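You operate a simulated robot arm through the tools that you are given. There is no shell and no other tool. Be economical: measure what you need, move in short steps, check, and stop when the job is done.

The job below is to be done with a simulated robot arm. You get a single attempt, and the scene is never put back.

Task
Put things in order on the worktop over the dishwasher. At the end: the yellow sponge stands where the orange dented can of mandarins stood; the clear jar of cinnamon is in the white bowl; the white yoghurt tub from the worktop over the dishwasher stands where the clear jar of cinnamon stood; the orange dented can of mandarins stands where the white yoghurt tub stood; whatever was shut is shut again. Leave all else as you found it, and nothing knocked over.

It is judged by the outcome, as a careful person would: the job done as asked, and still so three seconds after it is handed in. It fails if anything else is knocked over, pushed out of place, dropped, spilled or broken.

Robot
A 7-joint arm with a two-finger parallel gripper, fixed in place. Base frame: the origin is at the foot of the arm, x ahead of it, y to its left, z up; the work surface is at about z = 910. Readings come in mm, rad, newtons and seconds.
With the tool pointing down near the work surface it reaches from about 280 to 680 mm from the base axis. Its first joint turns from -1.152 to 1.152 rad. Payload 1.57 kg.
The TCP is the grasp point between the finger pads, 30 mm short of the fingertips. In the tool frame z runs along the fingers and y along their closing line. Largest opening 110 mm; finger width 24, thickness 12; the body of the gripper, 48 by 112 mm, starts 78 mm behind the TCP.
Orientation is that of the tool frame in the base frame, as a unit quaternion [w, x, y, z]. With the fingers straight down and closing along the base's y, the tool's x points along the base's -x, its y along +y and its z along -z.

Tools
- The arm moves only by the tool servo_tool. Its arguments are lists of equal length, an entry for each row: "delta_rot": the turn, a rotation vector about the tool's x, y, z in rad, a list of three; "dp": the shift along the tool's x, y, z in mm, a list of three; "claw": the finger opening in mm, from 0 to 110. In form: {"delta_rot": [[rx, ry, rz], ...], "dp": [[dx, dy, dz], ...], "claw": [claw, ...]}. A call has 1 to 12 rows; each row is the pose to reach, as a shift and turn from the pose commanded when the call began, along the tool's axes at that moment. A row lasts 0.2 s, in which the tool goes at most 50 mm and 0.15 rad; a call with a longer step from one row to the next is refused whole, and so is a gripper value outside its range. Where a pose cannot be reached the arm comes as near as it can. A force on the tool above 40 N (or 10 N above the force at the start of the call, whichever is more), or a blocked arm, ends the call early, and 0.2 s more pass. Each finger travels about 108 mm/s and halts on what it meets, pressing with about 21 N; the grip force reading is that of the motor and also rises with nothing between the fingers. The clock runs only during rows and for 0.2 s after the last one: add rows that repeat a pose to give the fingers time. It gives the time, the measured TCP pose, the force on the tool (base axes), the opening and the grip force at its end, in the units of the frame above (readings bear some noise).
- Cameras (640 x 400 px; columns grow to the right, rows downward): "scene" is fixed at [146.7, -380.8, 1406.3]; the picture's right is [0.91, -0.41, 0.00], its down [-0.23, -0.51, -0.83] and it looks along [0.34, 0.76, -0.56] (base axes); focal length 274 px, centre (320, 200). "wrist" rides on the gripper at [70, 16, -141] in the tool frame; the picture's right is [-0.23, 0.97, 0.00], its down [-0.86, -0.20, -0.48] and it looks along [-0.47, -0.11, 0.88] (tool axes); focal length 222 px, centre (320, 200). There is no depth. A picture from a camera that has moved, and an enlarged one, comes with that camera's place and axes in the base frame and with its lens.
- capture(camera): a new picture of that camera. It takes no simulated time.
- close_up(camera, box): a new picture of the part [left, top, right, bottom] of that camera's present view, enlarged. It takes no simulated time.
- job_done(): hands the job in; it is judged then, once.

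Go step by step. Nothing tells you positions but the pictures and the camera data: compare them with the known pose of the tool, close in by small moves and look again before you grip or let go. The budget is 120 turns and 68 pictures, counting those below and the enlarged ones. Unless the task says otherwise, let go and move clear before handing in, and close with one line.

The tools are called by a JSON object that holds its "api" and its "payload". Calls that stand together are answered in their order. servo_tool: Moves the arm, as the interface text tells. Its arguments: {"type":"object","properties":{"delta_rot":{"type":"array"},"dp":{"type":"array"},"claw":{"type":"array"}},"required":["delta_rot","dp","claw"]} The other tools are called the same way: capture (camera) takes a picture; close_up (camera, box) takes an enlarged picture of a part of a camera's view; job_done () hands the job in.

At the start:

```text
t: 0.0
eef_pos: [304.3, 258.5, 1238.9]
ee_rot: [0.001, 0.0, 1.0, 0.0]
wrist_force: [0.4, -0.4, -0.3]
gripper_width: 109.9
finger_force: 0.0
```

scene: 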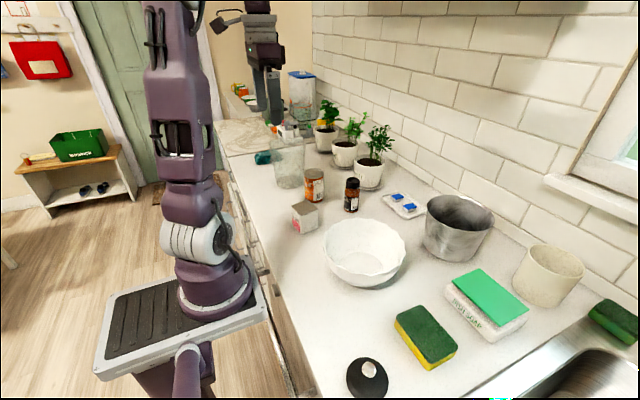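
wrist: 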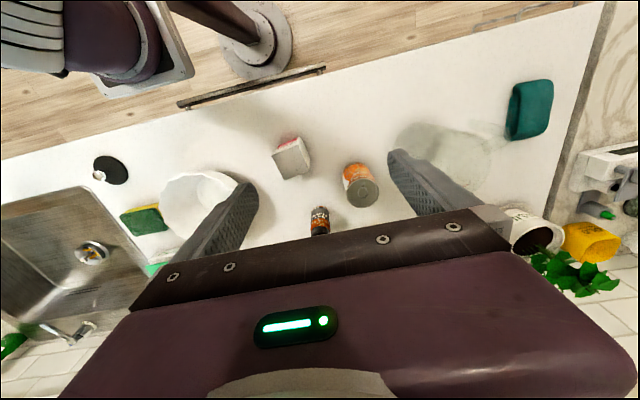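

I see the orange can, a small dark jar, a white/pink box or tub, a bowl and sponges. I'll zoom in to identify them.

{"api": "close_up", "payload": {"camera": "scene", "box": [220, 140, 420, 265]}}

{"api": "close_up", "payload": {"camera": "scene", "box": [320, 200, 640, 400]}}

{"api": "close_up", "payload": {"camera": "wrist", "box": [240, 100, 440, 250]}}

{"api": "close_up", "payload": {"camera": "scene", "box": [210, 60, 350, 170]}}

```text
3.20 times, centred on (320, 202) of scene
camera zoom: at [146.7, -380.8, 1406.3], right [0.91, -0.41, 0.0], down [-0.23, -0.51, -0.83], along [0.34, 0.76, -0.56], focal length 877 px, centre (320, 192)
```

zoom: 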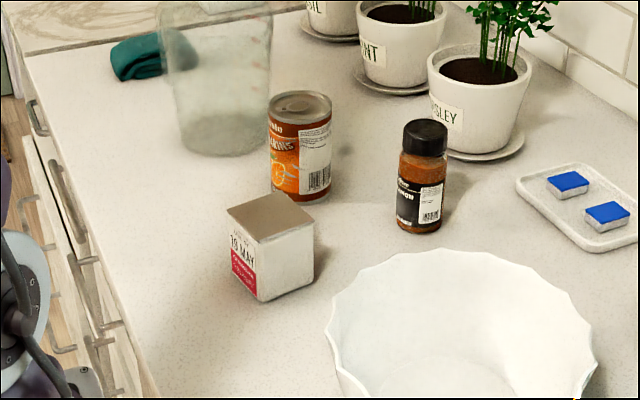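

```text
2.00 times, centred on (480, 300) of scene
camera zoom: at [146.7, -380.8, 1406.3], right [0.91, -0.41, 0.0], down [-0.23, -0.51, -0.83], along [0.34, 0.76, -0.56], focal length 548 px, centre (0, 0)
```

zoom: 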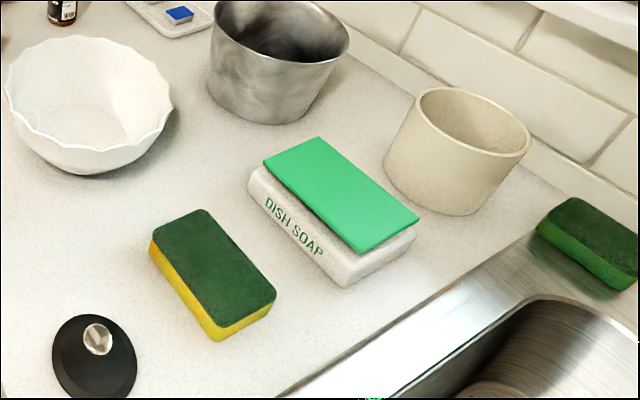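

```text
2.67 times, centred on (340, 175) of wrist
camera zoom: at [233.8, 274.4, 1380.1], right [0.23, 0.97, 0.0], down [0.86, -0.2, 0.48], along [0.47, -0.11, -0.88], focal length 592 px, centre (267, 267)
```

zoom: 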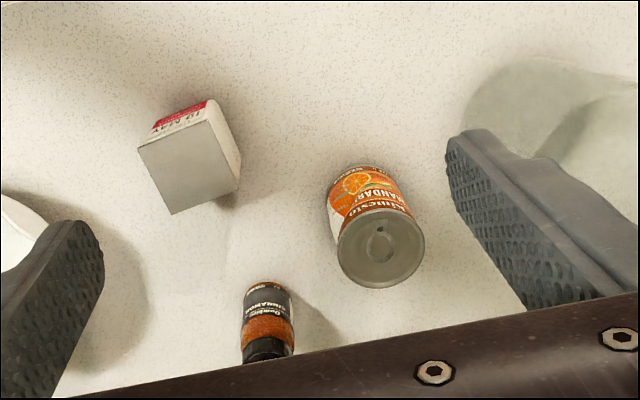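

```text
3.64 times, centred on (280, 115) of scene
camera zoom: at [146.7, -380.8, 1406.3], right [0.91, -0.41, 0.0], down [-0.23, -0.51, -0.83], along [0.34, 0.76, -0.56], focal length 996 px, centre (466, 509)
```

zoom: 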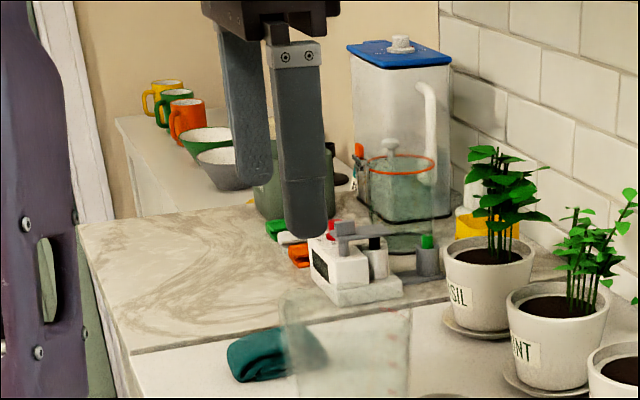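

The layout is clear now. By my estimate the can is at about (434,305), the jar (508,204), the tub (357,187), the sponge (436,-212) and the bowl (410,-30). No swap spot is needed if I go jar, then tub, then can, then sponge. I'll hover over the jar first.

{"api": "servo_tool", "payload": {"delta_rot": [[0, 0, 0], [0, 0, 0], [0, 0, 0], [0, 0, 0], [0, 0, 0], [0, 0, 0], [0, 0, 0]], "dp": [[-34, -9, 23], [-68, -18, 46], [-102, -27, 69], [-136, -36, 93], [-170, -45, 116], [-204, -54, 139], [-204, -54, 139]], "claw": [110, 110, 110, 110, 110, 110, 110]}}

{"api": "capture", "payload": {"camera": "wrist"}}

{"api": "capture", "payload": {"camera": "scene"}}

```text
t: 1.6
eef_pos: [507.9, 203.8, 1098.7]
ee_rot: [0.0, 0.0, 1.0, 0.0]
wrist_force: [-0.6, 0.8, 0.6]
gripper_width: 109.8
finger_force: 0.1
```

```text
61 pictures are left
camera wrist: at [437.8, 219.3, 1241.2], right [0.23, 0.97, 0.0], down [0.86, -0.2, 0.48], along [0.47, -0.11, -0.88], focal length 222 px, centre (320, 200)
```

wrist: 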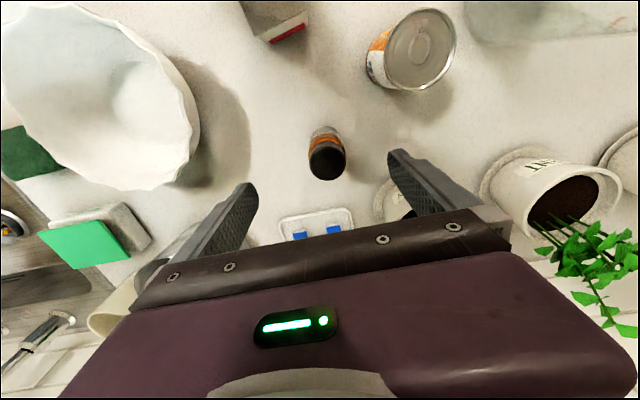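

```text
60 pictures are left
```

scene: 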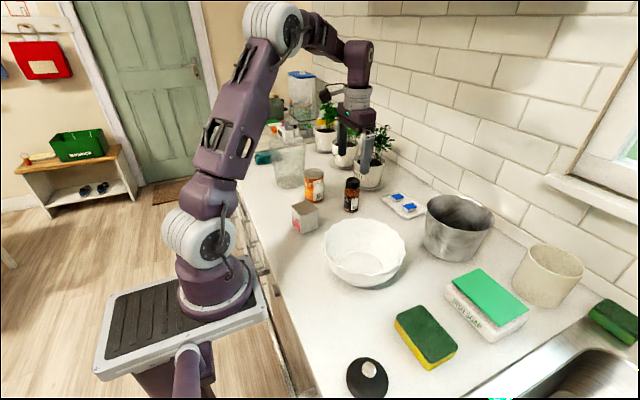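

The jar is at roughly (514,206). I'll shift over it and descend until the fingers straddle the cap, then check.

{"api": "servo_tool", "payload": {"delta_rot": [[0, 0, 0], [0, 0, 0], [0, 0, 0]], "dp": [[-6, 2, 30], [-6, 2, 68], [-6, 2, 68]], "claw": [110, 110, 110]}}

{"api": "capture", "payload": {"camera": "wrist"}}

{"api": "close_up", "payload": {"camera": "scene", "box": [280, 100, 440, 220]}}

```text
t: 2.4
eef_pos: [513.0, 205.7, 1032.0]
ee_rot: [0.0, 0.0, 1.0, 0.001]
wrist_force: [-0.4, -0.7, -0.2]
gripper_width: 109.9
finger_force: 0.0
```

```text
59 pictures are left
camera wrist: at [443.6, 222.3, 1173.0], right [0.23, 0.97, 0.0], down [0.86, -0.2, 0.48], along [0.47, -0.11, -0.88], focal length 222 px, centre (320, 200)
```

wrist: 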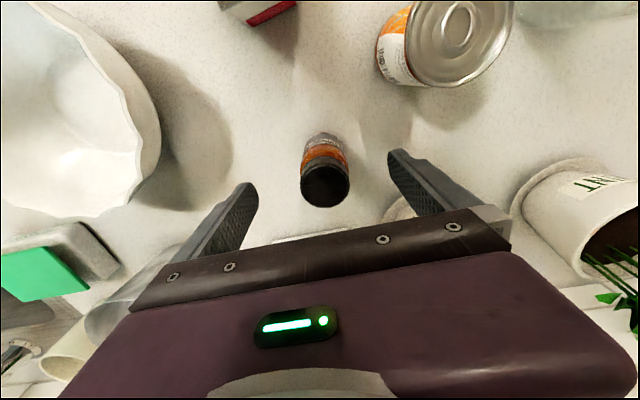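

```text
3.33 times, centred on (360, 160) of scene
camera zoom: at [146.7, -380.8, 1406.3], right [0.91, -0.41, 0.0], down [-0.23, -0.51, -0.83], along [0.34, 0.76, -0.56], focal length 913 px, centre (187, 333)
```

zoom: 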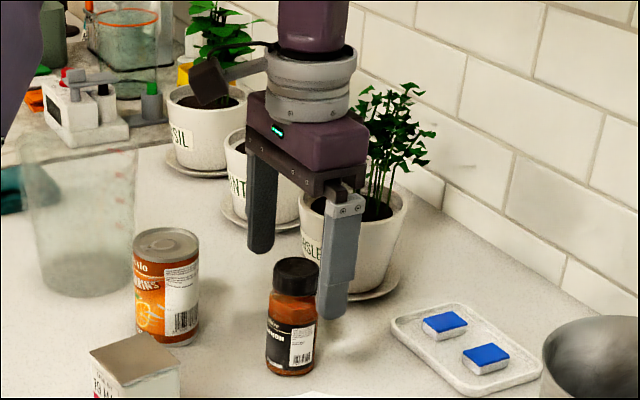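

The jar is centred within a few mm, at about (516,208). I'll fine-shift, descend to z≈980 and grip.

{"api": "servo_tool", "payload": {"delta_rot": [[0, 0, 0], [0, 0, 0], [0, 0, 0], [0, 0, 0], [0, 0, 0], [0, 0, 0], [0, 0, 0]], "dp": [[-2.5, 2, 20], [-2.5, 2, 52], [-2.5, 2, 52], [-2.5, 2, 52], [-2.5, 2, 52], [-2.5, 2, 52], [-2.5, 2, 52]], "claw": [110, 110, 110, 70, 40, 30, 30]}}

{"api": "capture", "payload": {"camera": "wrist"}}

```text
t: 4.0
eef_pos: [517.5, 208.6, 980.6]
ee_rot: [0.0, 0.0, 1.0, 0.0]
wrist_force: [-0.2, -0.4, -0.4]
gripper_width: 44.4
finger_force: 20.9
```

```text
57 pictures are left
camera wrist: at [446.4, 224.2, 1121.8], right [0.23, 0.97, 0.0], down [0.86, -0.2, 0.48], along [0.47, -0.11, -0.88], focal length 222 px, centre (320, 200)
```

wrist: 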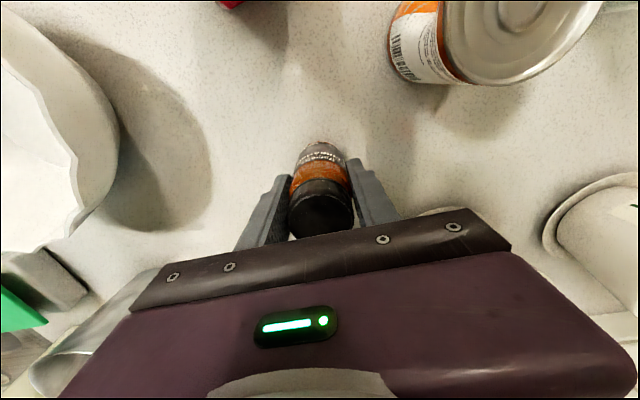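

I have the jar (44.4 mm). I'll lift it and carry it above the bowl at about (408,-25), high enough to look.

{"api": "servo_tool", "payload": {"delta_rot": [[0, 0, 0], [0, 0, 0], [0, 0, 0], [0, 0, 0], [0, 0, 0], [0, 0, 0], [0, 0, 0], [0, 0, 0], [0, 0, 0], [0, 0, 0], [0, 0, 0]], "dp": [[0, 0, -30], [0, 0, -75], [0, 0, -120], [0, 0, -150], [18, -39, -150], [36, -78, -150], [54, -117, -150], [72, -156, -150], [90, -195, -150], [108, -233, -150], [108, -233, -150]], "claw": [30, 30, 30, 30, 30, 30, 30, 30, 30, 30, 30]}}

{"api": "capture", "payload": {"camera": "wrist"}}

{"api": "capture", "payload": {"camera": "scene"}}

```text
t: 6.4
eef_pos: [408.6, -23.9, 1131.2]
ee_rot: [0.0, 0.0, 1.0, 0.0]
wrist_force: [-0.3, -0.4, -1.6]
gripper_width: 44.1
finger_force: 20.9
```

```text
56 pictures are left
camera wrist: at [338.7, -8.5, 1272.0], right [0.23, 0.97, 0.0], down [0.86, -0.2, 0.48], along [0.47, -0.11, -0.88], focal length 222 px, centre (320, 200)
```

wrist: 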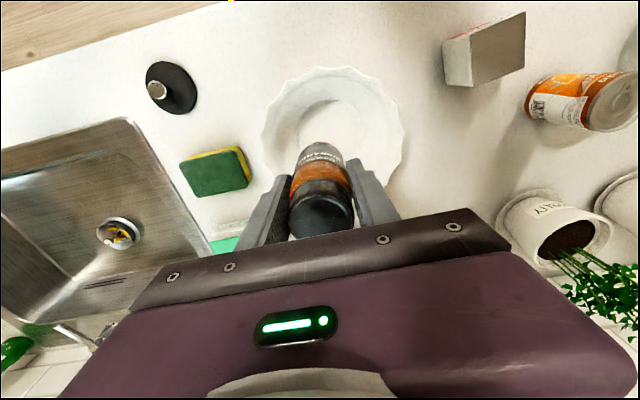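

```text
55 pictures are left
```

scene: 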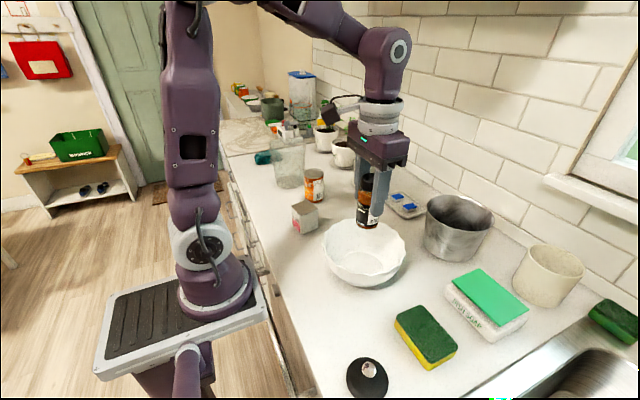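

The jar is above the bowl. I'll zoom in to find the bowl floor.

{"api": "close_up", "payload": {"camera": "wrist", "box": [250, 55, 430, 205]}}

{"api": "close_up", "payload": {"camera": "scene", "box": [310, 180, 430, 300]}}

```text
2.67 times, centred on (340, 130) of wrist
camera zoom: at [338.7, -8.5, 1272.0], right [0.23, 0.97, 0.0], down [0.86, -0.2, 0.48], along [0.47, -0.11, -0.88], focal length 592 px, centre (267, 387)
```

zoom: 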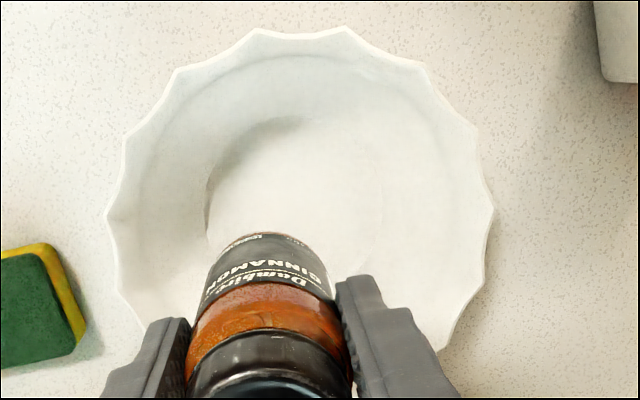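

```text
3.33 times, centred on (370, 240) of scene
camera zoom: at [146.7, -380.8, 1406.3], right [0.91, -0.41, 0.0], down [-0.23, -0.51, -0.83], along [0.34, 0.76, -0.56], focal length 913 px, centre (153, 67)
```

zoom: 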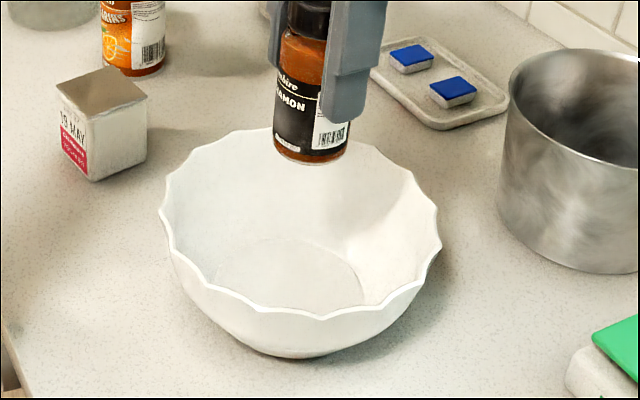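

The bowl floor is about 100 mm across and centred near (410,-10). I'll shift there and lower until the jar base is just above the floor.

{"api": "servo_tool", "payload": {"delta_rot": [[0, 0, 0], [0, 0, 0], [0, 0, 0], [0, 0, 0], [0, 0, 0]], "dp": [[-1, 14, 0], [-1, 14, 45], [-1, 14, 90], [-1, 14, 125], [-1, 14, 131]], "claw": [30, 30, 30, 30, 30]}}

{"api": "close_up", "payload": {"camera": "scene", "box": [310, 180, 430, 300]}}

{"api": "capture", "payload": {"camera": "wrist"}}

```text
t: 7.6
eef_pos: [409.2, -10.1, 998.9]
ee_rot: [0.0, 0.0, 1.0, 0.0]
wrist_force: [-0.4, -0.6, -1.6]
gripper_width: 44.4
finger_force: 21.3
```

```text
3.33 times, centred on (370, 240) of scene
camera zoom: at [146.8, -380.8, 1406.3], right [0.91, -0.41, 0.0], down [-0.23, -0.51, -0.83], along [0.34, 0.76, -0.56], focal length 913 px, centre (153, 67)
```

zoom: 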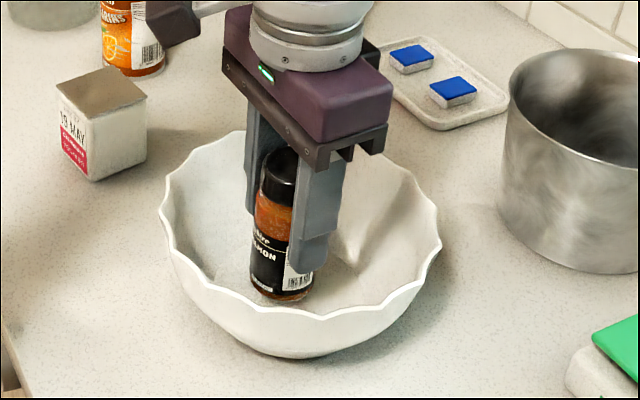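

```text
51 pictures are left
camera wrist: at [339.7, 6.1, 1140.6], right [0.23, 0.97, 0.0], down [0.86, -0.2, 0.48], along [0.47, -0.11, -0.88], focal length 222 px, centre (320, 200)
```

wrist: 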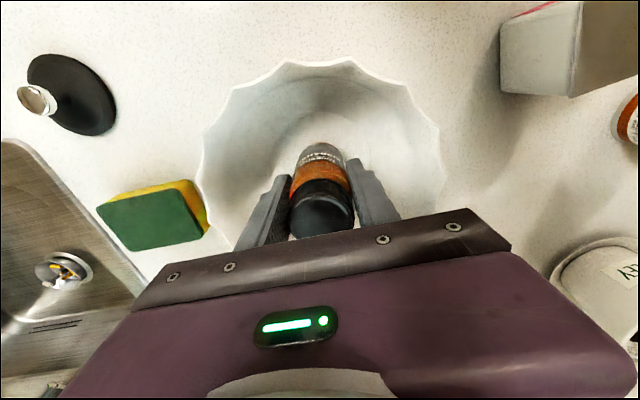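

The jar is well centred over the floor. I'll lower gently until it touches.

{"api": "servo_tool", "payload": {"delta_rot": [[0, 0, 0], [0, 0, 0], [0, 0, 0]], "dp": [[0, 0, 4], [0, 0, 8], [0, 0, 8]], "claw": [30, 30, 30]}}

```text
t: 8.4
eef_pos: [409.4, -10.0, 991.9]
ee_rot: [-0.001, 0.0, 1.0, 0.0]
wrist_force: [-1.2, 0.8, -2.1]
gripper_width: 44.2
finger_force: 21.0
```

{"api": "servo_tool", "payload": {"delta_rot": [[0, 0, 0], [0, 0, 0], [0, 0, 0]], "dp": [[0, 0, 2], [0, 0, 4], [0, 0, 4]], "claw": [30, 30, 30]}}

```text
t: 9.2
eef_pos: [409.9, -10.9, 987.1]
ee_rot: [0.0, 0.0, 1.0, 0.0]
wrist_force: [0.8, 0.2, -1.2]
gripper_width: 44.3
finger_force: 21.4
```

No contact yet, so I'll go down a little more.

{"api": "servo_tool", "payload": {"delta_rot": [[0, 0, 0], [0, 0, 0], [0, 0, 0]], "dp": [[0, 0, 1.5], [0, 0, 3], [0, 0, 3]], "claw": [30, 30, 30]}}

```text
t: 10.0
eef_pos: [410.0, -10.6, 983.4]
ee_rot: [0.001, 0.0, 1.0, 0.0]
wrist_force: [1.6, 3.7, 20.8]
gripper_width: 44.1
finger_force: 21.0
```

It has touched the bowl floor. I'll ease up 1.5 mm, open to 75, and rise.

{"api": "servo_tool", "payload": {"delta_rot": [[0, 0, 0], [0, 0, 0], [0, 0, 0], [0, 0, 0], [0, 0, 0], [0, 0, 0], [0, 0, 0]], "dp": [[0, 0, -1.5], [0, 0, -1.5], [0, 0, -1.5], [0, 0, -1.5], [0, 0, -40], [0, 0, -80], [0, 0, -120]], "claw": [44, 60, 75, 75, 75, 75, 75]}}

{"api": "close_up", "payload": {"camera": "scene", "box": [280, 160, 440, 300]}}

{"api": "capture", "payload": {"camera": "wrist"}}

```text
t: 11.6
eef_pos: [408.5, -12.5, 1103.8]
ee_rot: [0.0, 0.0, 1.0, 0.0]
wrist_force: [0.5, 0.0, -0.6]
gripper_width: 74.9
finger_force: 0.0
```

```text
2.86 times, centred on (360, 230) of scene
camera zoom: at [146.7, -380.8, 1406.3], right [0.91, -0.41, 0.0], down [-0.23, -0.51, -0.83], along [0.34, 0.76, -0.56], focal length 783 px, centre (206, 114)
```

zoom: 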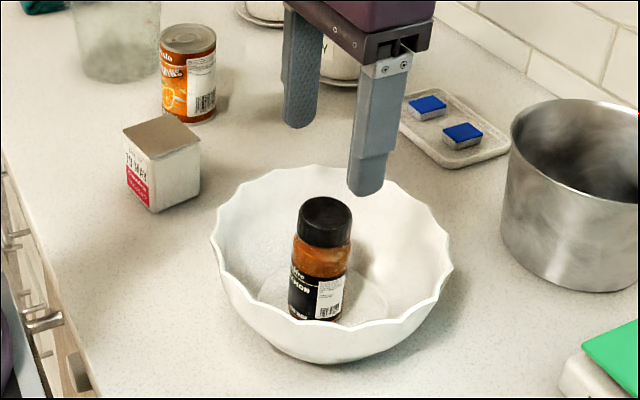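

```text
49 pictures are left
camera wrist: at [339.3, 5.3, 1244.8], right [0.23, 0.97, 0.0], down [0.86, -0.2, 0.48], along [0.47, -0.11, -0.88], focal length 222 px, centre (320, 200)
```

wrist: 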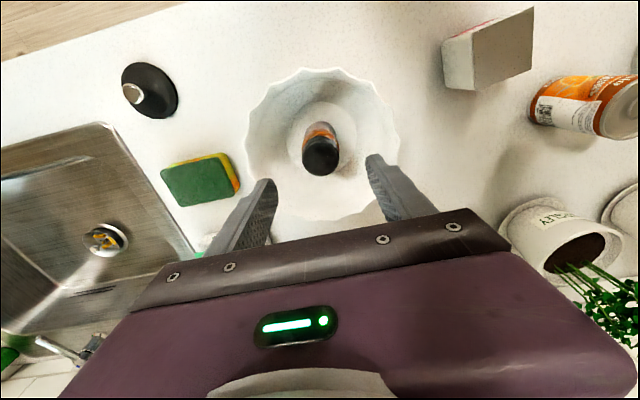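

The jar stands upright in the bowl. Next I'll hover over the tub to measure its centre and yaw.

{"api": "servo_tool", "payload": {"delta_rot": [[0, 0, 0], [0, 0, 0], [0, 0, 0], [0, 0, 0], [0, 0, 0], [0, 0, 0]], "dp": [[10, 40, 0], [20, 80, 0], [30, 120, 0], [40, 160, 0], [50, 200, 0], [50, 200, 0]], "claw": [100, 110, 110, 110, 110, 110]}}

{"api": "close_up", "payload": {"camera": "wrist", "box": [220, 60, 420, 220]}}

```text
t: 13.0
eef_pos: [358.9, 189.2, 1103.7]
ee_rot: [0.0, 0.0, 1.0, -0.001]
wrist_force: [-0.3, -0.6, -0.9]
gripper_width: 109.9
finger_force: 0.1
```

```text
2.50 times, centred on (320, 140) of wrist
camera zoom: at [288.7, 205.3, 1244.9], right [0.23, 0.97, 0.0], down [0.86, -0.2, 0.48], along [0.47, -0.11, -0.88], focal length 555 px, centre (320, 350)
```

zoom: 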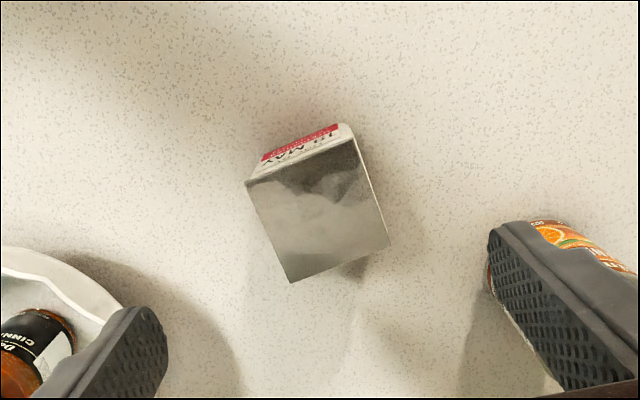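

The tub top is about 54.6 mm square, centred at (358,189), yawed about +9°. I'll align, descend to z≈948 and check.

{"api": "servo_tool", "payload": {"delta_rot": [[0, 0, -0.08], [0, 0, -0.155], [0, 0, -0.155], [0, 0, -0.155], [0, 0, -0.155], [0, 0, -0.155]], "dp": [[0.5, 0, 0], [0.5, 0, 20], [0.5, 0, 65], [0.5, 0, 110], [0.5, 0, 155], [0.5, 0, 155]], "claw": [110, 110, 110, 110, 110, 110]}}

{"api": "capture", "payload": {"camera": "wrist"}}

{"api": "close_up", "payload": {"camera": "scene", "box": [240, 130, 400, 250]}}

```text
t: 14.4
eef_pos: [358.7, 189.4, 947.8]
ee_rot: [0.0, -0.078, 0.997, 0.0]
wrist_force: [-0.2, 0.4, -0.2]
gripper_width: 110.0
finger_force: 0.0
```

```text
47 pictures are left
camera wrist: at [286.8, 194.5, 1089.2], right [0.07, 1.0, 0.0], down [0.88, -0.06, 0.48], along [0.48, -0.04, -0.88], focal length 222 px, centre (320, 200)
```

wrist: 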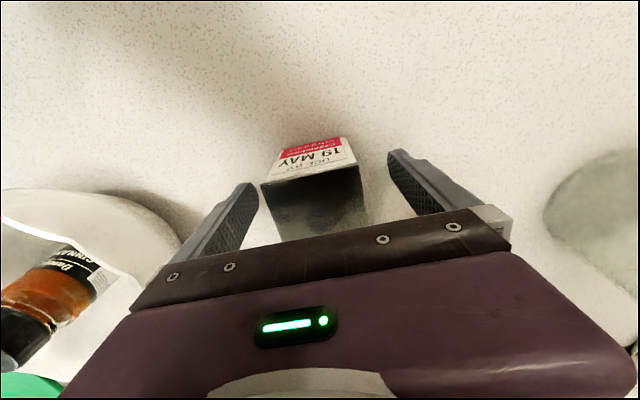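

```text
3.33 times, centred on (320, 190) of scene
camera zoom: at [146.7, -380.8, 1406.3], right [0.91, -0.41, 0.0], down [-0.23, -0.51, -0.83], along [0.34, 0.76, -0.56], focal length 913 px, centre (320, 233)
```

zoom: 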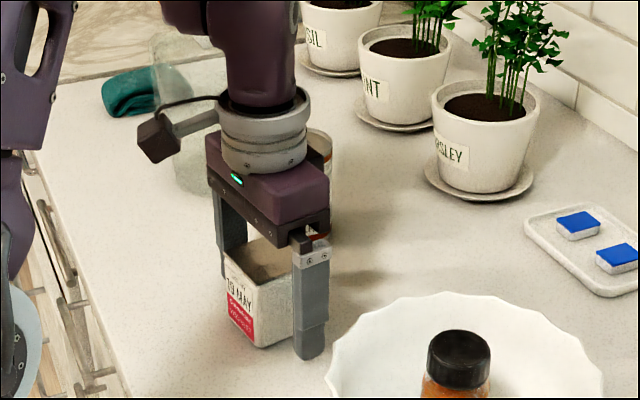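

The fingers are square to the tub, so I'll close.

{"api": "servo_tool", "payload": {"delta_rot": [[0, 0, 0], [0, 0, 0], [0, 0, 0], [0, 0, 0]], "dp": [[0, 0, 0], [0, 0, 0], [0, 0, 0], [0, 0, 0]], "claw": [80, 60, 45, 45]}}

{"api": "capture", "payload": {"camera": "wrist"}}

```text
t: 15.4
eef_pos: [359.2, 190.2, 949.0]
ee_rot: [0.0, -0.078, 0.997, 0.0]
wrist_force: [0.9, 0.5, -0.3]
gripper_width: 55.8
finger_force: 21.7
```

```text
45 pictures are left
camera wrist: at [286.9, 194.6, 1089.6], right [0.07, 1.0, 0.0], down [0.88, -0.07, 0.48], along [0.48, -0.04, -0.88], focal length 222 px, centre (320, 200)
```

wrist: 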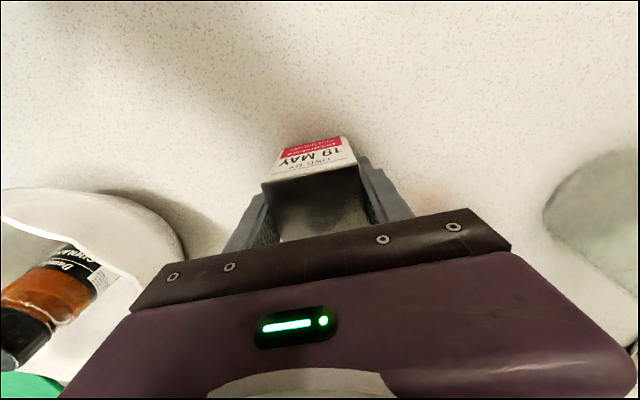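

I have the tub (55.8 mm). I'll lift it 90 mm and carry it over the jar's old spot (516.5,207.5).

{"api": "servo_tool", "payload": {"delta_rot": [[0, 0, 0], [0, 0, 0], [0, 0, 0], [0, 0, 0], [0, 0, 0], [0, 0, 0], [0, 0, 0], [0, 0, 0], [0, 0, 0], [0, 0, 0]], "dp": [[0, 0, -25], [0, 0, -60], [0, 0, -90], [-40, -2, -90], [-80, -3, -90], [-120, -5, -90], [-158.5, -6.5, -90], [-158.5, -6.5, -50], [-158.5, -6.5, -10], [-158.5, -6.5, -10]], "claw": [45, 45, 45, 45, 45, 45, 45, 45, 45, 45]}}

{"api": "capture", "payload": {"camera": "scene"}}

```text
t: 17.6
eef_pos: [515.3, 207.5, 957.3]
ee_rot: [0.0, -0.077, 0.997, 0.0]
wrist_force: [-0.1, 1.1, -1.8]
gripper_width: 55.8
finger_force: 21.3
```

```text
44 pictures are left
```

scene: 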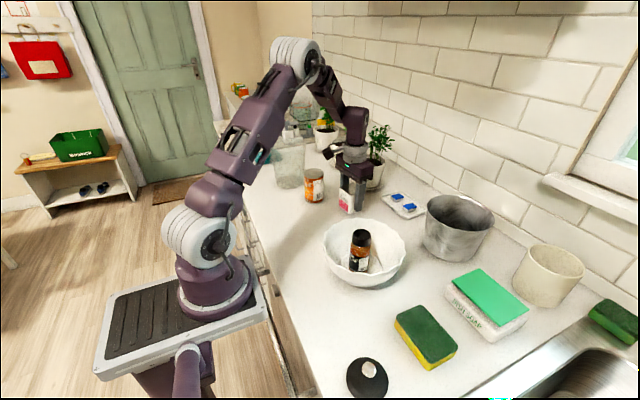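

Now I'll lower to the table. The grip was taken at z≈948, so contact should come about 9 mm below.

{"api": "servo_tool", "payload": {"delta_rot": [[0, 0, 0], [0, 0, 0], [0, 0, 0], [0, 0, 0]], "dp": [[-1, 0, 4], [-1, 0, 7.5], [-1, 0, 9], [-1, 0, 9]], "claw": [45, 45, 45, 45]}}

```text
t: 18.6
eef_pos: [517.4, 207.9, 949.6]
ee_rot: [0.0, -0.077, 0.997, 0.0]
wrist_force: [0.2, 0.0, -1.3]
gripper_width: 55.8
finger_force: 20.8
```

{"api": "servo_tool", "payload": {"delta_rot": [[0, 0, 0], [0, 0, 0], [0, 0, 0]], "dp": [[0, 0, 1], [0, 0, 2], [0, 0, 2]], "claw": [45, 45, 45]}}

```text
t: 19.4
eef_pos: [518.8, 207.8, 948.1]
ee_rot: [0.001, -0.079, 0.997, 0.0]
wrist_force: [-2.0, -0.3, 13.0]
gripper_width: 55.9
finger_force: 21.1
```

It has touched the table. I'll release and rise.

{"api": "servo_tool", "payload": {"delta_rot": [[0, 0, 0], [0, 0, 0], [0, 0, 0], [0, 0, 0], [0, 0, 0], [0, 0, 0], [0, 0, 0], [0, 0, 0]], "dp": [[0, 0, -1], [0, 0, -1], [0, 0, -1], [0, 0, -1], [0, 0, -40], [0, 0, -85], [0, 0, -130], [0, 0, -155]], "claw": [56, 75, 95, 100, 100, 100, 100, 100]}}

{"api": "close_up", "payload": {"camera": "scene", "box": [260, 130, 420, 250]}}

{"api": "capture", "payload": {"camera": "wrist"}}

```text
t: 21.2
eef_pos: [517.2, 208.7, 1102.9]
ee_rot: [0.0, -0.078, 0.997, 0.001]
wrist_force: [0.0, -0.4, 1.0]
gripper_width: 100.1
finger_force: 0.0
```

```text
3.33 times, centred on (340, 190) of scene
camera zoom: at [146.7, -380.8, 1406.3], right [0.91, -0.41, 0.0], down [-0.23, -0.51, -0.83], along [0.34, 0.76, -0.56], focal length 913 px, centre (253, 233)
```

zoom: 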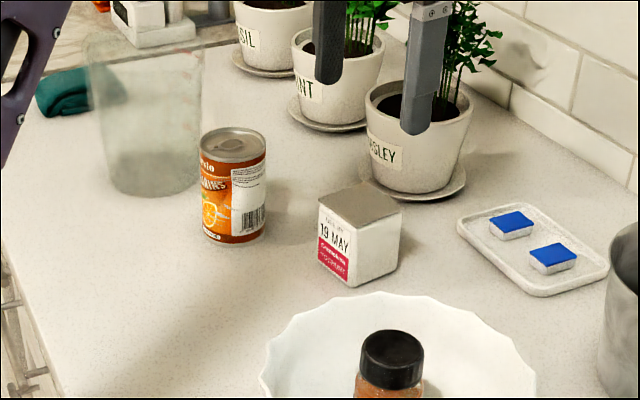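

```text
42 pictures are left
camera wrist: at [446.2, 213.1, 1244.1], right [0.07, 1.0, 0.0], down [0.88, -0.07, 0.48], along [0.48, -0.04, -0.88], focal length 222 px, centre (320, 200)
```

wrist: 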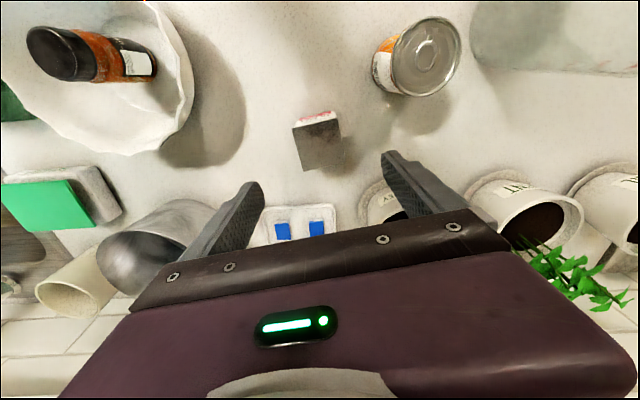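

The tub is standing in place. Next I'll hover over the can, yawed about -20° so the fingers stay clear of the pitcher.

{"api": "servo_tool", "payload": {"delta_rot": [[0, 0, 0.12], [0, 0, 0.24], [0, 0, 0.36], [0, 0, 0.48], [0, 0, 0.5], [0, 0, 0.5]], "dp": [[13, 22, -5], [26, 44, -5], [40, 66, -5], [53, 88, -5], [66, 109.5, -5], [66, 109.5, -5]], "claw": [100, 100, 100, 100, 100, 100]}}

{"api": "capture", "payload": {"camera": "wrist"}}

{"api": "capture", "payload": {"camera": "scene"}}

```text
t: 22.6
eef_pos: [434.2, 304.6, 1108.5]
ee_rot: [0.0, 0.172, 0.985, 0.0]
wrist_force: [0.0, 0.5, 0.5]
gripper_width: 100.1
finger_force: 0.1
```

```text
41 pictures are left
camera wrist: at [375.0, 344.6, 1248.9], right [0.54, 0.84, 0.0], down [0.74, -0.48, 0.48], along [0.4, -0.26, -0.88], focal length 222 px, centre (320, 200)
```

wrist: 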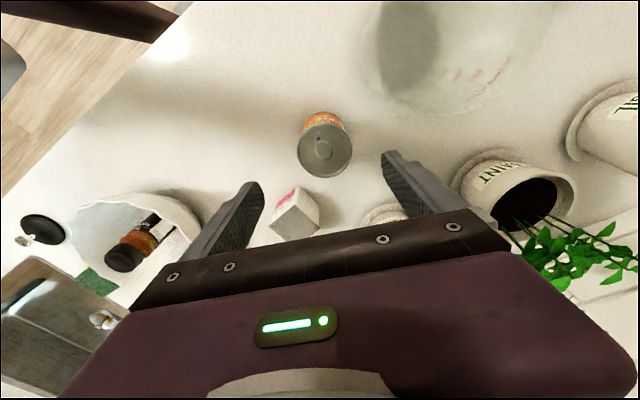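

```text
40 pictures are left
```

scene: 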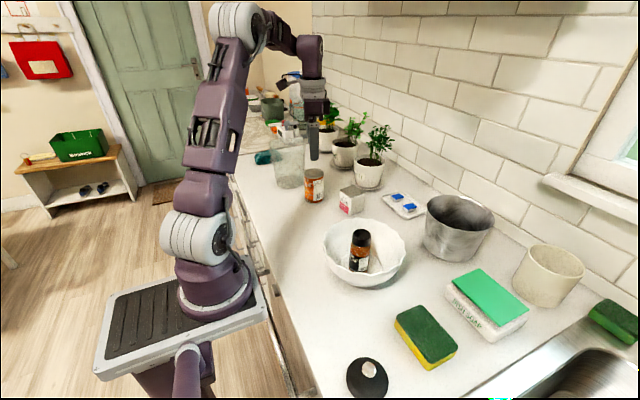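

The can appears at about (434.5,309.5). I'll shift and descend partway, then check.

{"api": "servo_tool", "payload": {"delta_rot": [[0, 0, 0], [0, 0, 0], [0, 0, 0], [0, 0, 0]], "dp": [[2.2, 3.1, 20], [2.2, 3.1, 50], [2.2, 3.1, 78], [2.2, 3.1, 78]], "claw": [100, 100, 100, 100]}}

{"api": "capture", "payload": {"camera": "wrist"}}

{"api": "close_up", "payload": {"camera": "scene", "box": [240, 110, 400, 230]}}

```text
t: 23.6
eef_pos: [433.5, 309.4, 1031.0]
ee_rot: [0.0, 0.172, 0.985, -0.001]
wrist_force: [0.3, -0.1, 0.6]
gripper_width: 100.0
finger_force: 0.0
```

```text
39 pictures are left
camera wrist: at [373.7, 348.1, 1170.7], right [0.54, 0.84, 0.0], down [0.74, -0.48, 0.48], along [0.4, -0.26, -0.88], focal length 222 px, centre (320, 200)
```

wrist: 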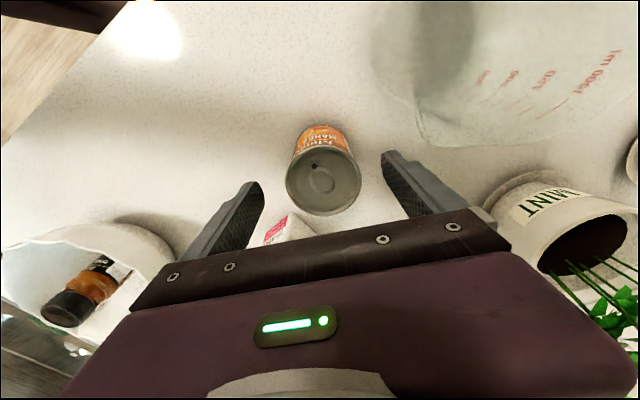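

```text
3.33 times, centred on (320, 170) of scene
camera zoom: at [146.7, -380.8, 1406.3], right [0.91, -0.41, 0.0], down [-0.23, -0.51, -0.83], along [0.34, 0.76, -0.56], focal length 913 px, centre (320, 300)
```

zoom: 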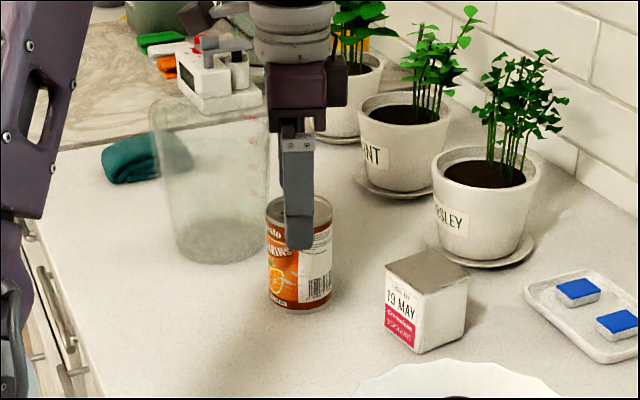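

It is near centre and needs about 2.5 mm in x. I'll descend to z≈968 and grip.

{"api": "servo_tool", "payload": {"delta_rot": [[0, 0, 0], [0, 0, 0], [0, 0, 0], [0, 0, 0], [0, 0, 0], [0, 0, 0], [0, 0, 0]], "dp": [[-2.4, 0.8, 25], [-2.4, 0.8, 62], [-2.4, 0.8, 62], [-2.4, 0.8, 62], [-2.4, 0.8, 62], [-2.4, 0.8, 62], [-2.4, 0.8, 62]], "claw": [100, 100, 100, 80, 60, 50, 50]}}

{"api": "capture", "payload": {"camera": "wrist"}}

```text
t: 25.2
eef_pos: [436.2, 309.6, 968.1]
ee_rot: [0.0, 0.172, 0.985, 0.001]
wrist_force: [-0.5, -0.8, 0.2]
gripper_width: 61.8
finger_force: 20.9
```

```text
37 pictures are left
camera wrist: at [376.5, 348.3, 1109.0], right [0.54, 0.84, 0.0], down [0.74, -0.48, 0.48], along [0.4, -0.26, -0.88], focal length 222 px, centre (320, 200)
```

wrist: 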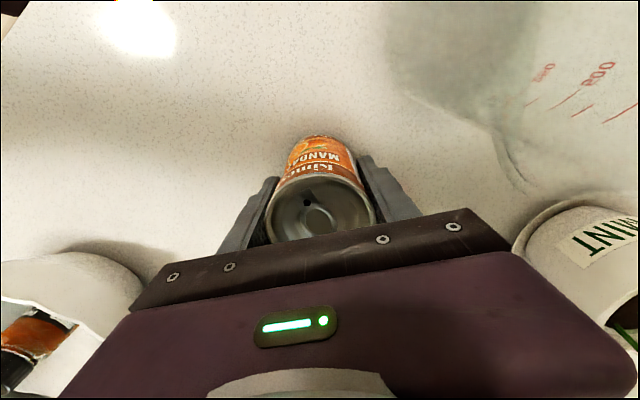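

I have the can (61.8 mm); its spot is (436,309.5). I'll lift it 80 mm, carry it to the tub's old spot (358.7,189.5) and lower near the table.

{"api": "servo_tool", "payload": {"delta_rot": [[0, 0, 0], [0, 0, 0], [0, 0, 0], [0, 0, 0], [0, 0, 0], [0, 0, 0], [0, 0, 0], [0, 0, 0], [0, 0, 0]], "dp": [[0, 0, -25], [0, 0, -60], [0, 0, -80], [10.7, -46, -80], [21.5, -92, -80], [32.3, -139, -80], [32.3, -139, -45], [32.3, -139, -8], [32.3, -139, -8]], "claw": [50, 50, 50, 50, 50, 50, 50, 50, 50]}}

{"api": "close_up", "payload": {"camera": "scene", "box": [240, 130, 400, 250]}}

```text
t: 27.2
eef_pos: [358.4, 188.3, 975.6]
ee_rot: [0.001, 0.173, 0.985, 0.0]
wrist_force: [-0.6, 0.4, -2.8]
gripper_width: 61.7
finger_force: 21.0
```

```text
3.33 times, centred on (320, 190) of scene
camera zoom: at [146.8, -380.8, 1406.3], right [0.91, -0.41, 0.0], down [-0.23, -0.51, -0.83], along [0.34, 0.76, -0.56], focal length 913 px, centre (320, 233)
```

zoom: 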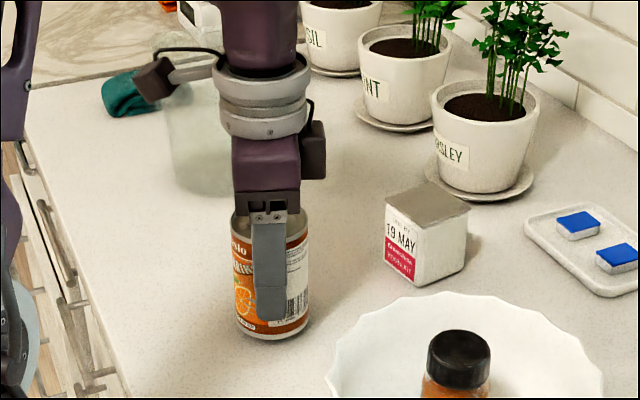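

{"api": "servo_tool", "payload": {"delta_rot": [[0, 0, 0], [0, 0, 0], [0, 0, 0], [0, 0, 0]], "dp": [[0, 1, 4], [0, 1, 7], [0, 1, 9], [0, 1, 9]], "claw": [50, 50, 50, 50]}}

```text
t: 28.2
eef_pos: [359.6, 190.0, 966.3]
ee_rot: [0.0, 0.172, 0.985, 0.001]
wrist_force: [-3.5, -2.7, 20.6]
gripper_width: 61.9
finger_force: 20.8
```

The can is down. I'll release and rise.

{"api": "servo_tool", "payload": {"delta_rot": [[0, 0, 0], [0, 0, 0], [0, 0, 0], [0, 0, 0], [0, 0, 0], [0, 0, 0], [0, 0, 0], [0, 0, 0]], "dp": [[0, 0, -1.5], [0, 0, -1.5], [0, 0, -1.5], [0, 0, -1.5], [0, 0, -40], [0, 0, -85], [0, 0, -130], [0, 0, -155]], "claw": [62, 80, 95, 100, 100, 100, 100, 100]}}

{"api": "capture", "payload": {"camera": "wrist"}}

{"api": "capture", "payload": {"camera": "scene"}}

```text
t: 30.0
eef_pos: [358.1, 191.6, 1123.6]
ee_rot: [0.0, 0.171, 0.985, 0.0]
wrist_force: [-0.4, -0.1, 0.0]
gripper_width: 100.0
finger_force: 0.0
```

```text
35 pictures are left
camera wrist: at [299.1, 229.4, 1263.8], right [0.54, 0.84, 0.0], down [0.74, -0.48, 0.48], along [0.4, -0.26, -0.88], focal length 222 px, centre (320, 200)
```

wrist: 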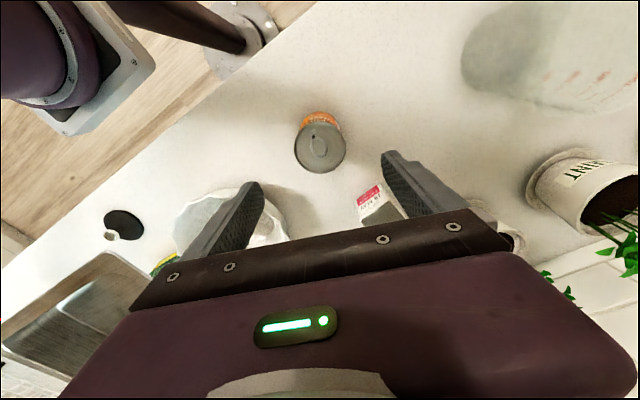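

```text
34 pictures are left
```

scene: 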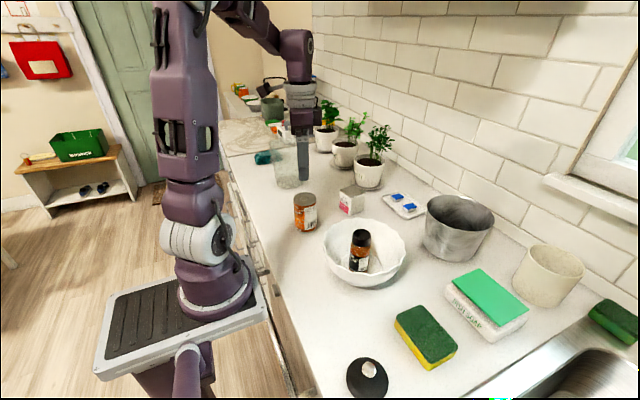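

The can is in place. Now I'll hover over the sponge at about (436,-205), with yaw back to 0.

{"api": "servo_tool", "payload": {"delta_rot": [[0, 0, -0.05], [0, 0, -0.1], [0, 0, -0.15], [0, 0, -0.2], [0, 0, -0.25], [0, 0, -0.3], [0, 0, -0.345], [0, 0, -0.345], [0, 0, -0.345], [0, 0, -0.345]], "dp": [[-23.1, -38.6, 0], [-46.2, -77.1, 0], [-69.3, -115.7, 0], [-92.4, -154.3, 0], [-115.6, -192.8, 0], [-138.7, -231.4, 0], [-161.8, -270, 0], [-184.9, -308.5, 0], [-208, -347, 0], [-208, -347, 0]], "claw": [110, 110, 110, 110, 110, 110, 110, 110, 110, 110]}}

{"api": "capture", "payload": {"camera": "wrist"}}

{"api": "close_up", "payload": {"camera": "wrist", "box": [220, 60, 420, 220]}}

```text
t: 32.2
eef_pos: [437.5, -207.1, 1121.9]
ee_rot: [0.0, 0.0, 1.0, 0.0]
wrist_force: [0.0, -0.8, -0.2]
gripper_width: 110.2
finger_force: 0.1
```

```text
33 pictures are left
camera wrist: at [367.8, -191.4, 1263.1], right [0.23, 0.97, 0.0], down [0.86, -0.2, 0.48], along [0.47, -0.11, -0.88], focal length 222 px, centre (320, 200)
```

wrist: 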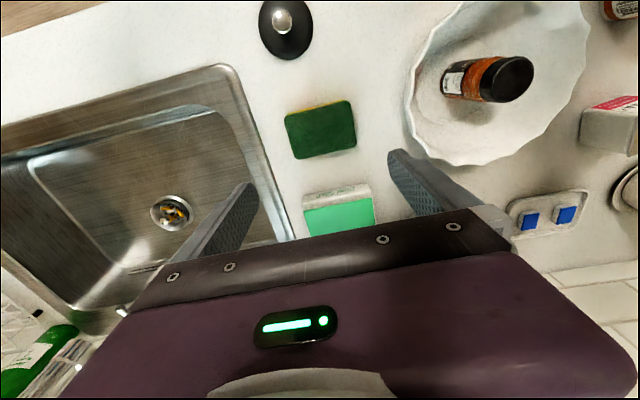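

```text
2.50 times, centred on (320, 140) of wrist
camera zoom: at [367.8, -191.4, 1263.1], right [0.23, 0.97, 0.0], down [0.86, -0.2, 0.48], along [0.47, -0.11, -0.88], focal length 555 px, centre (320, 350)
```

zoom: 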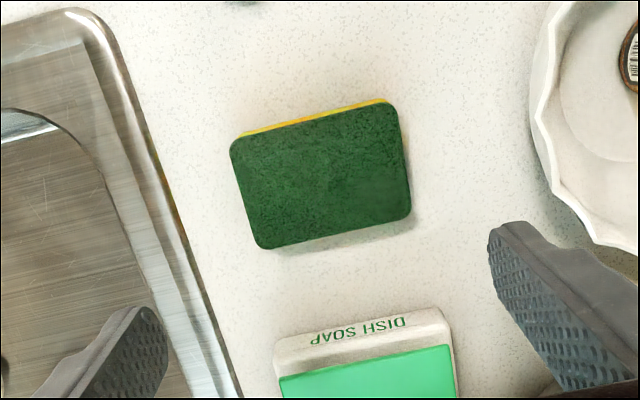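

The sponge is about 94×62 mm, centred at (433,-205), with yaw about 0. Gripping across the 62 mm width suits it better, so I'll rotate the tool +90°, which also keeps the camera away from the pitcher later.

{"api": "servo_tool", "payload": {"delta_rot": [[0, 0, -0.143], [0, 0, -0.286], [0, 0, -0.429], [0, 0, -0.572], [0, 0, -0.715], [0, 0, -0.858], [0, 0, -1.001], [0, 0, -1.144], [0, 0, -1.287], [0, 0, -1.43], [0, 0, -1.566], [0, 0, -1.566]], "dp": [[4.5, 2, 0], [4.5, 2, 0], [4.5, 2, 0], [4.5, 2, 0], [4.5, 2, 0], [4.5, 2, 0], [4.5, 2, 0], [4.5, 2, 0], [4.5, 2, 0], [4.5, 2, 0], [4.5, 2, 0], [4.5, 2, 0]], "claw": [100, 95, 95, 95, 95, 95, 95, 95, 95, 95, 95, 95]}}

{"api": "capture", "payload": {"camera": "wrist"}}

```text
t: 34.8
eef_pos: [433.7, -203.6, 1121.8]
ee_rot: [-0.001, -0.706, 0.708, 0.0]
wrist_force: [0.1, 0.4, 0.1]
gripper_width: 94.8
finger_force: 0.1
```

```text
31 pictures are left
camera wrist: at [416.9, -274.5, 1263.0], right [-0.97, 0.23, 0.0], down [0.2, 0.85, 0.48], along [0.11, 0.47, -0.88], focal length 222 px, centre (320, 200)
```

wrist: 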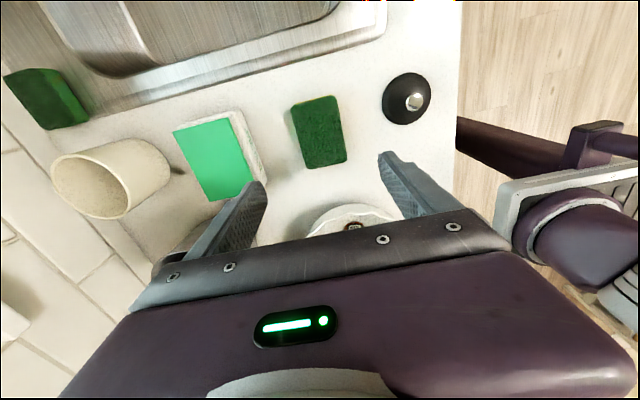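

The rotation worked and the sponge is centred. I'll descend to z≈945 and check before gripping.

{"api": "servo_tool", "payload": {"delta_rot": [[0, 0, 0], [0, 0, 0], [0, 0, 0], [0, 0, 0], [0, 0, 0], [0, 0, 0]], "dp": [[2, 0, 40], [2, 0, 85], [2, 0, 130], [2, 0, 165], [2, 0, 177], [2, 0, 177]], "claw": [95, 95, 95, 95, 95, 95]}}

{"api": "capture", "payload": {"camera": "wrist"}}

{"api": "close_up", "payload": {"camera": "scene", "box": [340, 250, 520, 390]}}

```text
t: 36.2
eef_pos: [434.1, -206.7, 947.3]
ee_rot: [0.0, -0.705, 0.709, 0.0]
wrist_force: [-0.1, -0.2, 0.0]
gripper_width: 95.0
finger_force: 0.0
```

```text
30 pictures are left
camera wrist: at [417.0, -276.7, 1086.8], right [-0.97, 0.23, 0.0], down [0.2, 0.85, 0.48], along [0.11, 0.47, -0.88], focal length 222 px, centre (320, 200)
```

wrist: 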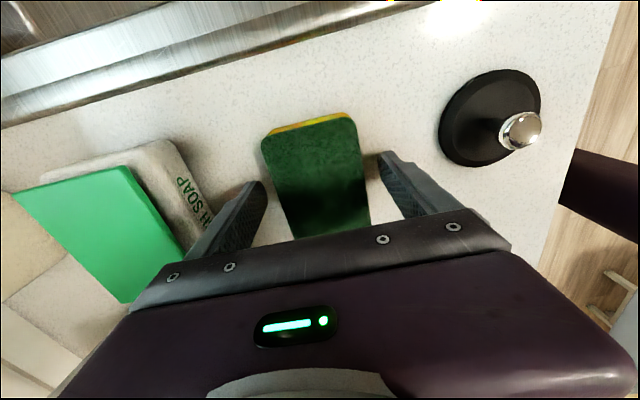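

```text
2.86 times, centred on (430, 320) of scene
camera zoom: at [146.7, -380.8, 1406.3], right [0.91, -0.41, 0.0], down [-0.23, -0.51, -0.83], along [0.34, 0.76, -0.56], focal length 783 px, centre (6, -143)
```

zoom: 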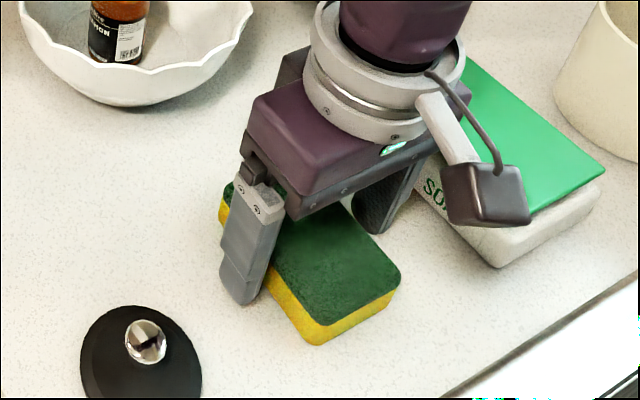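

The fingers straddle the sponge cleanly. I'll lower 2.5 mm and close.

{"api": "servo_tool", "payload": {"delta_rot": [[0, 0, 0], [0, 0, 0], [0, 0, 0], [0, 0, 0], [0, 0, 0]], "dp": [[-2, 0, 2], [-2, 0, 2], [-2, 0, 2], [-2, 0, 2], [-2, 0, 2]], "claw": [95, 75, 60, 50, 50]}}

{"api": "capture", "payload": {"camera": "wrist"}}

```text
t: 37.4
eef_pos: [434.3, -204.7, 943.4]
ee_rot: [0.0, -0.705, 0.709, 0.0]
wrist_force: [0.2, -0.3, -0.3]
gripper_width: 63.4
finger_force: 20.7
```

```text
28 pictures are left
camera wrist: at [416.8, -274.8, 1084.7], right [-0.97, 0.23, 0.0], down [0.2, 0.85, 0.48], along [0.11, 0.47, -0.88], focal length 222 px, centre (320, 200)
```

wrist: 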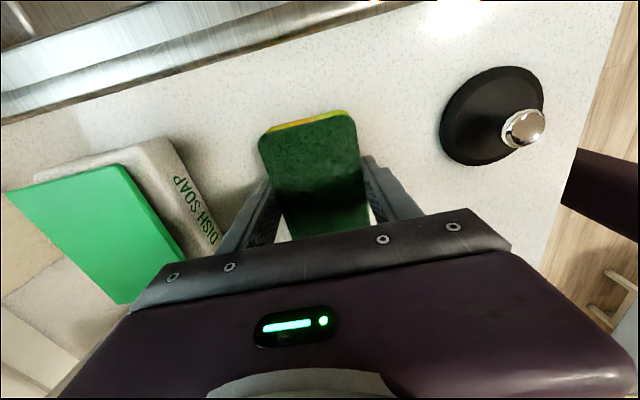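

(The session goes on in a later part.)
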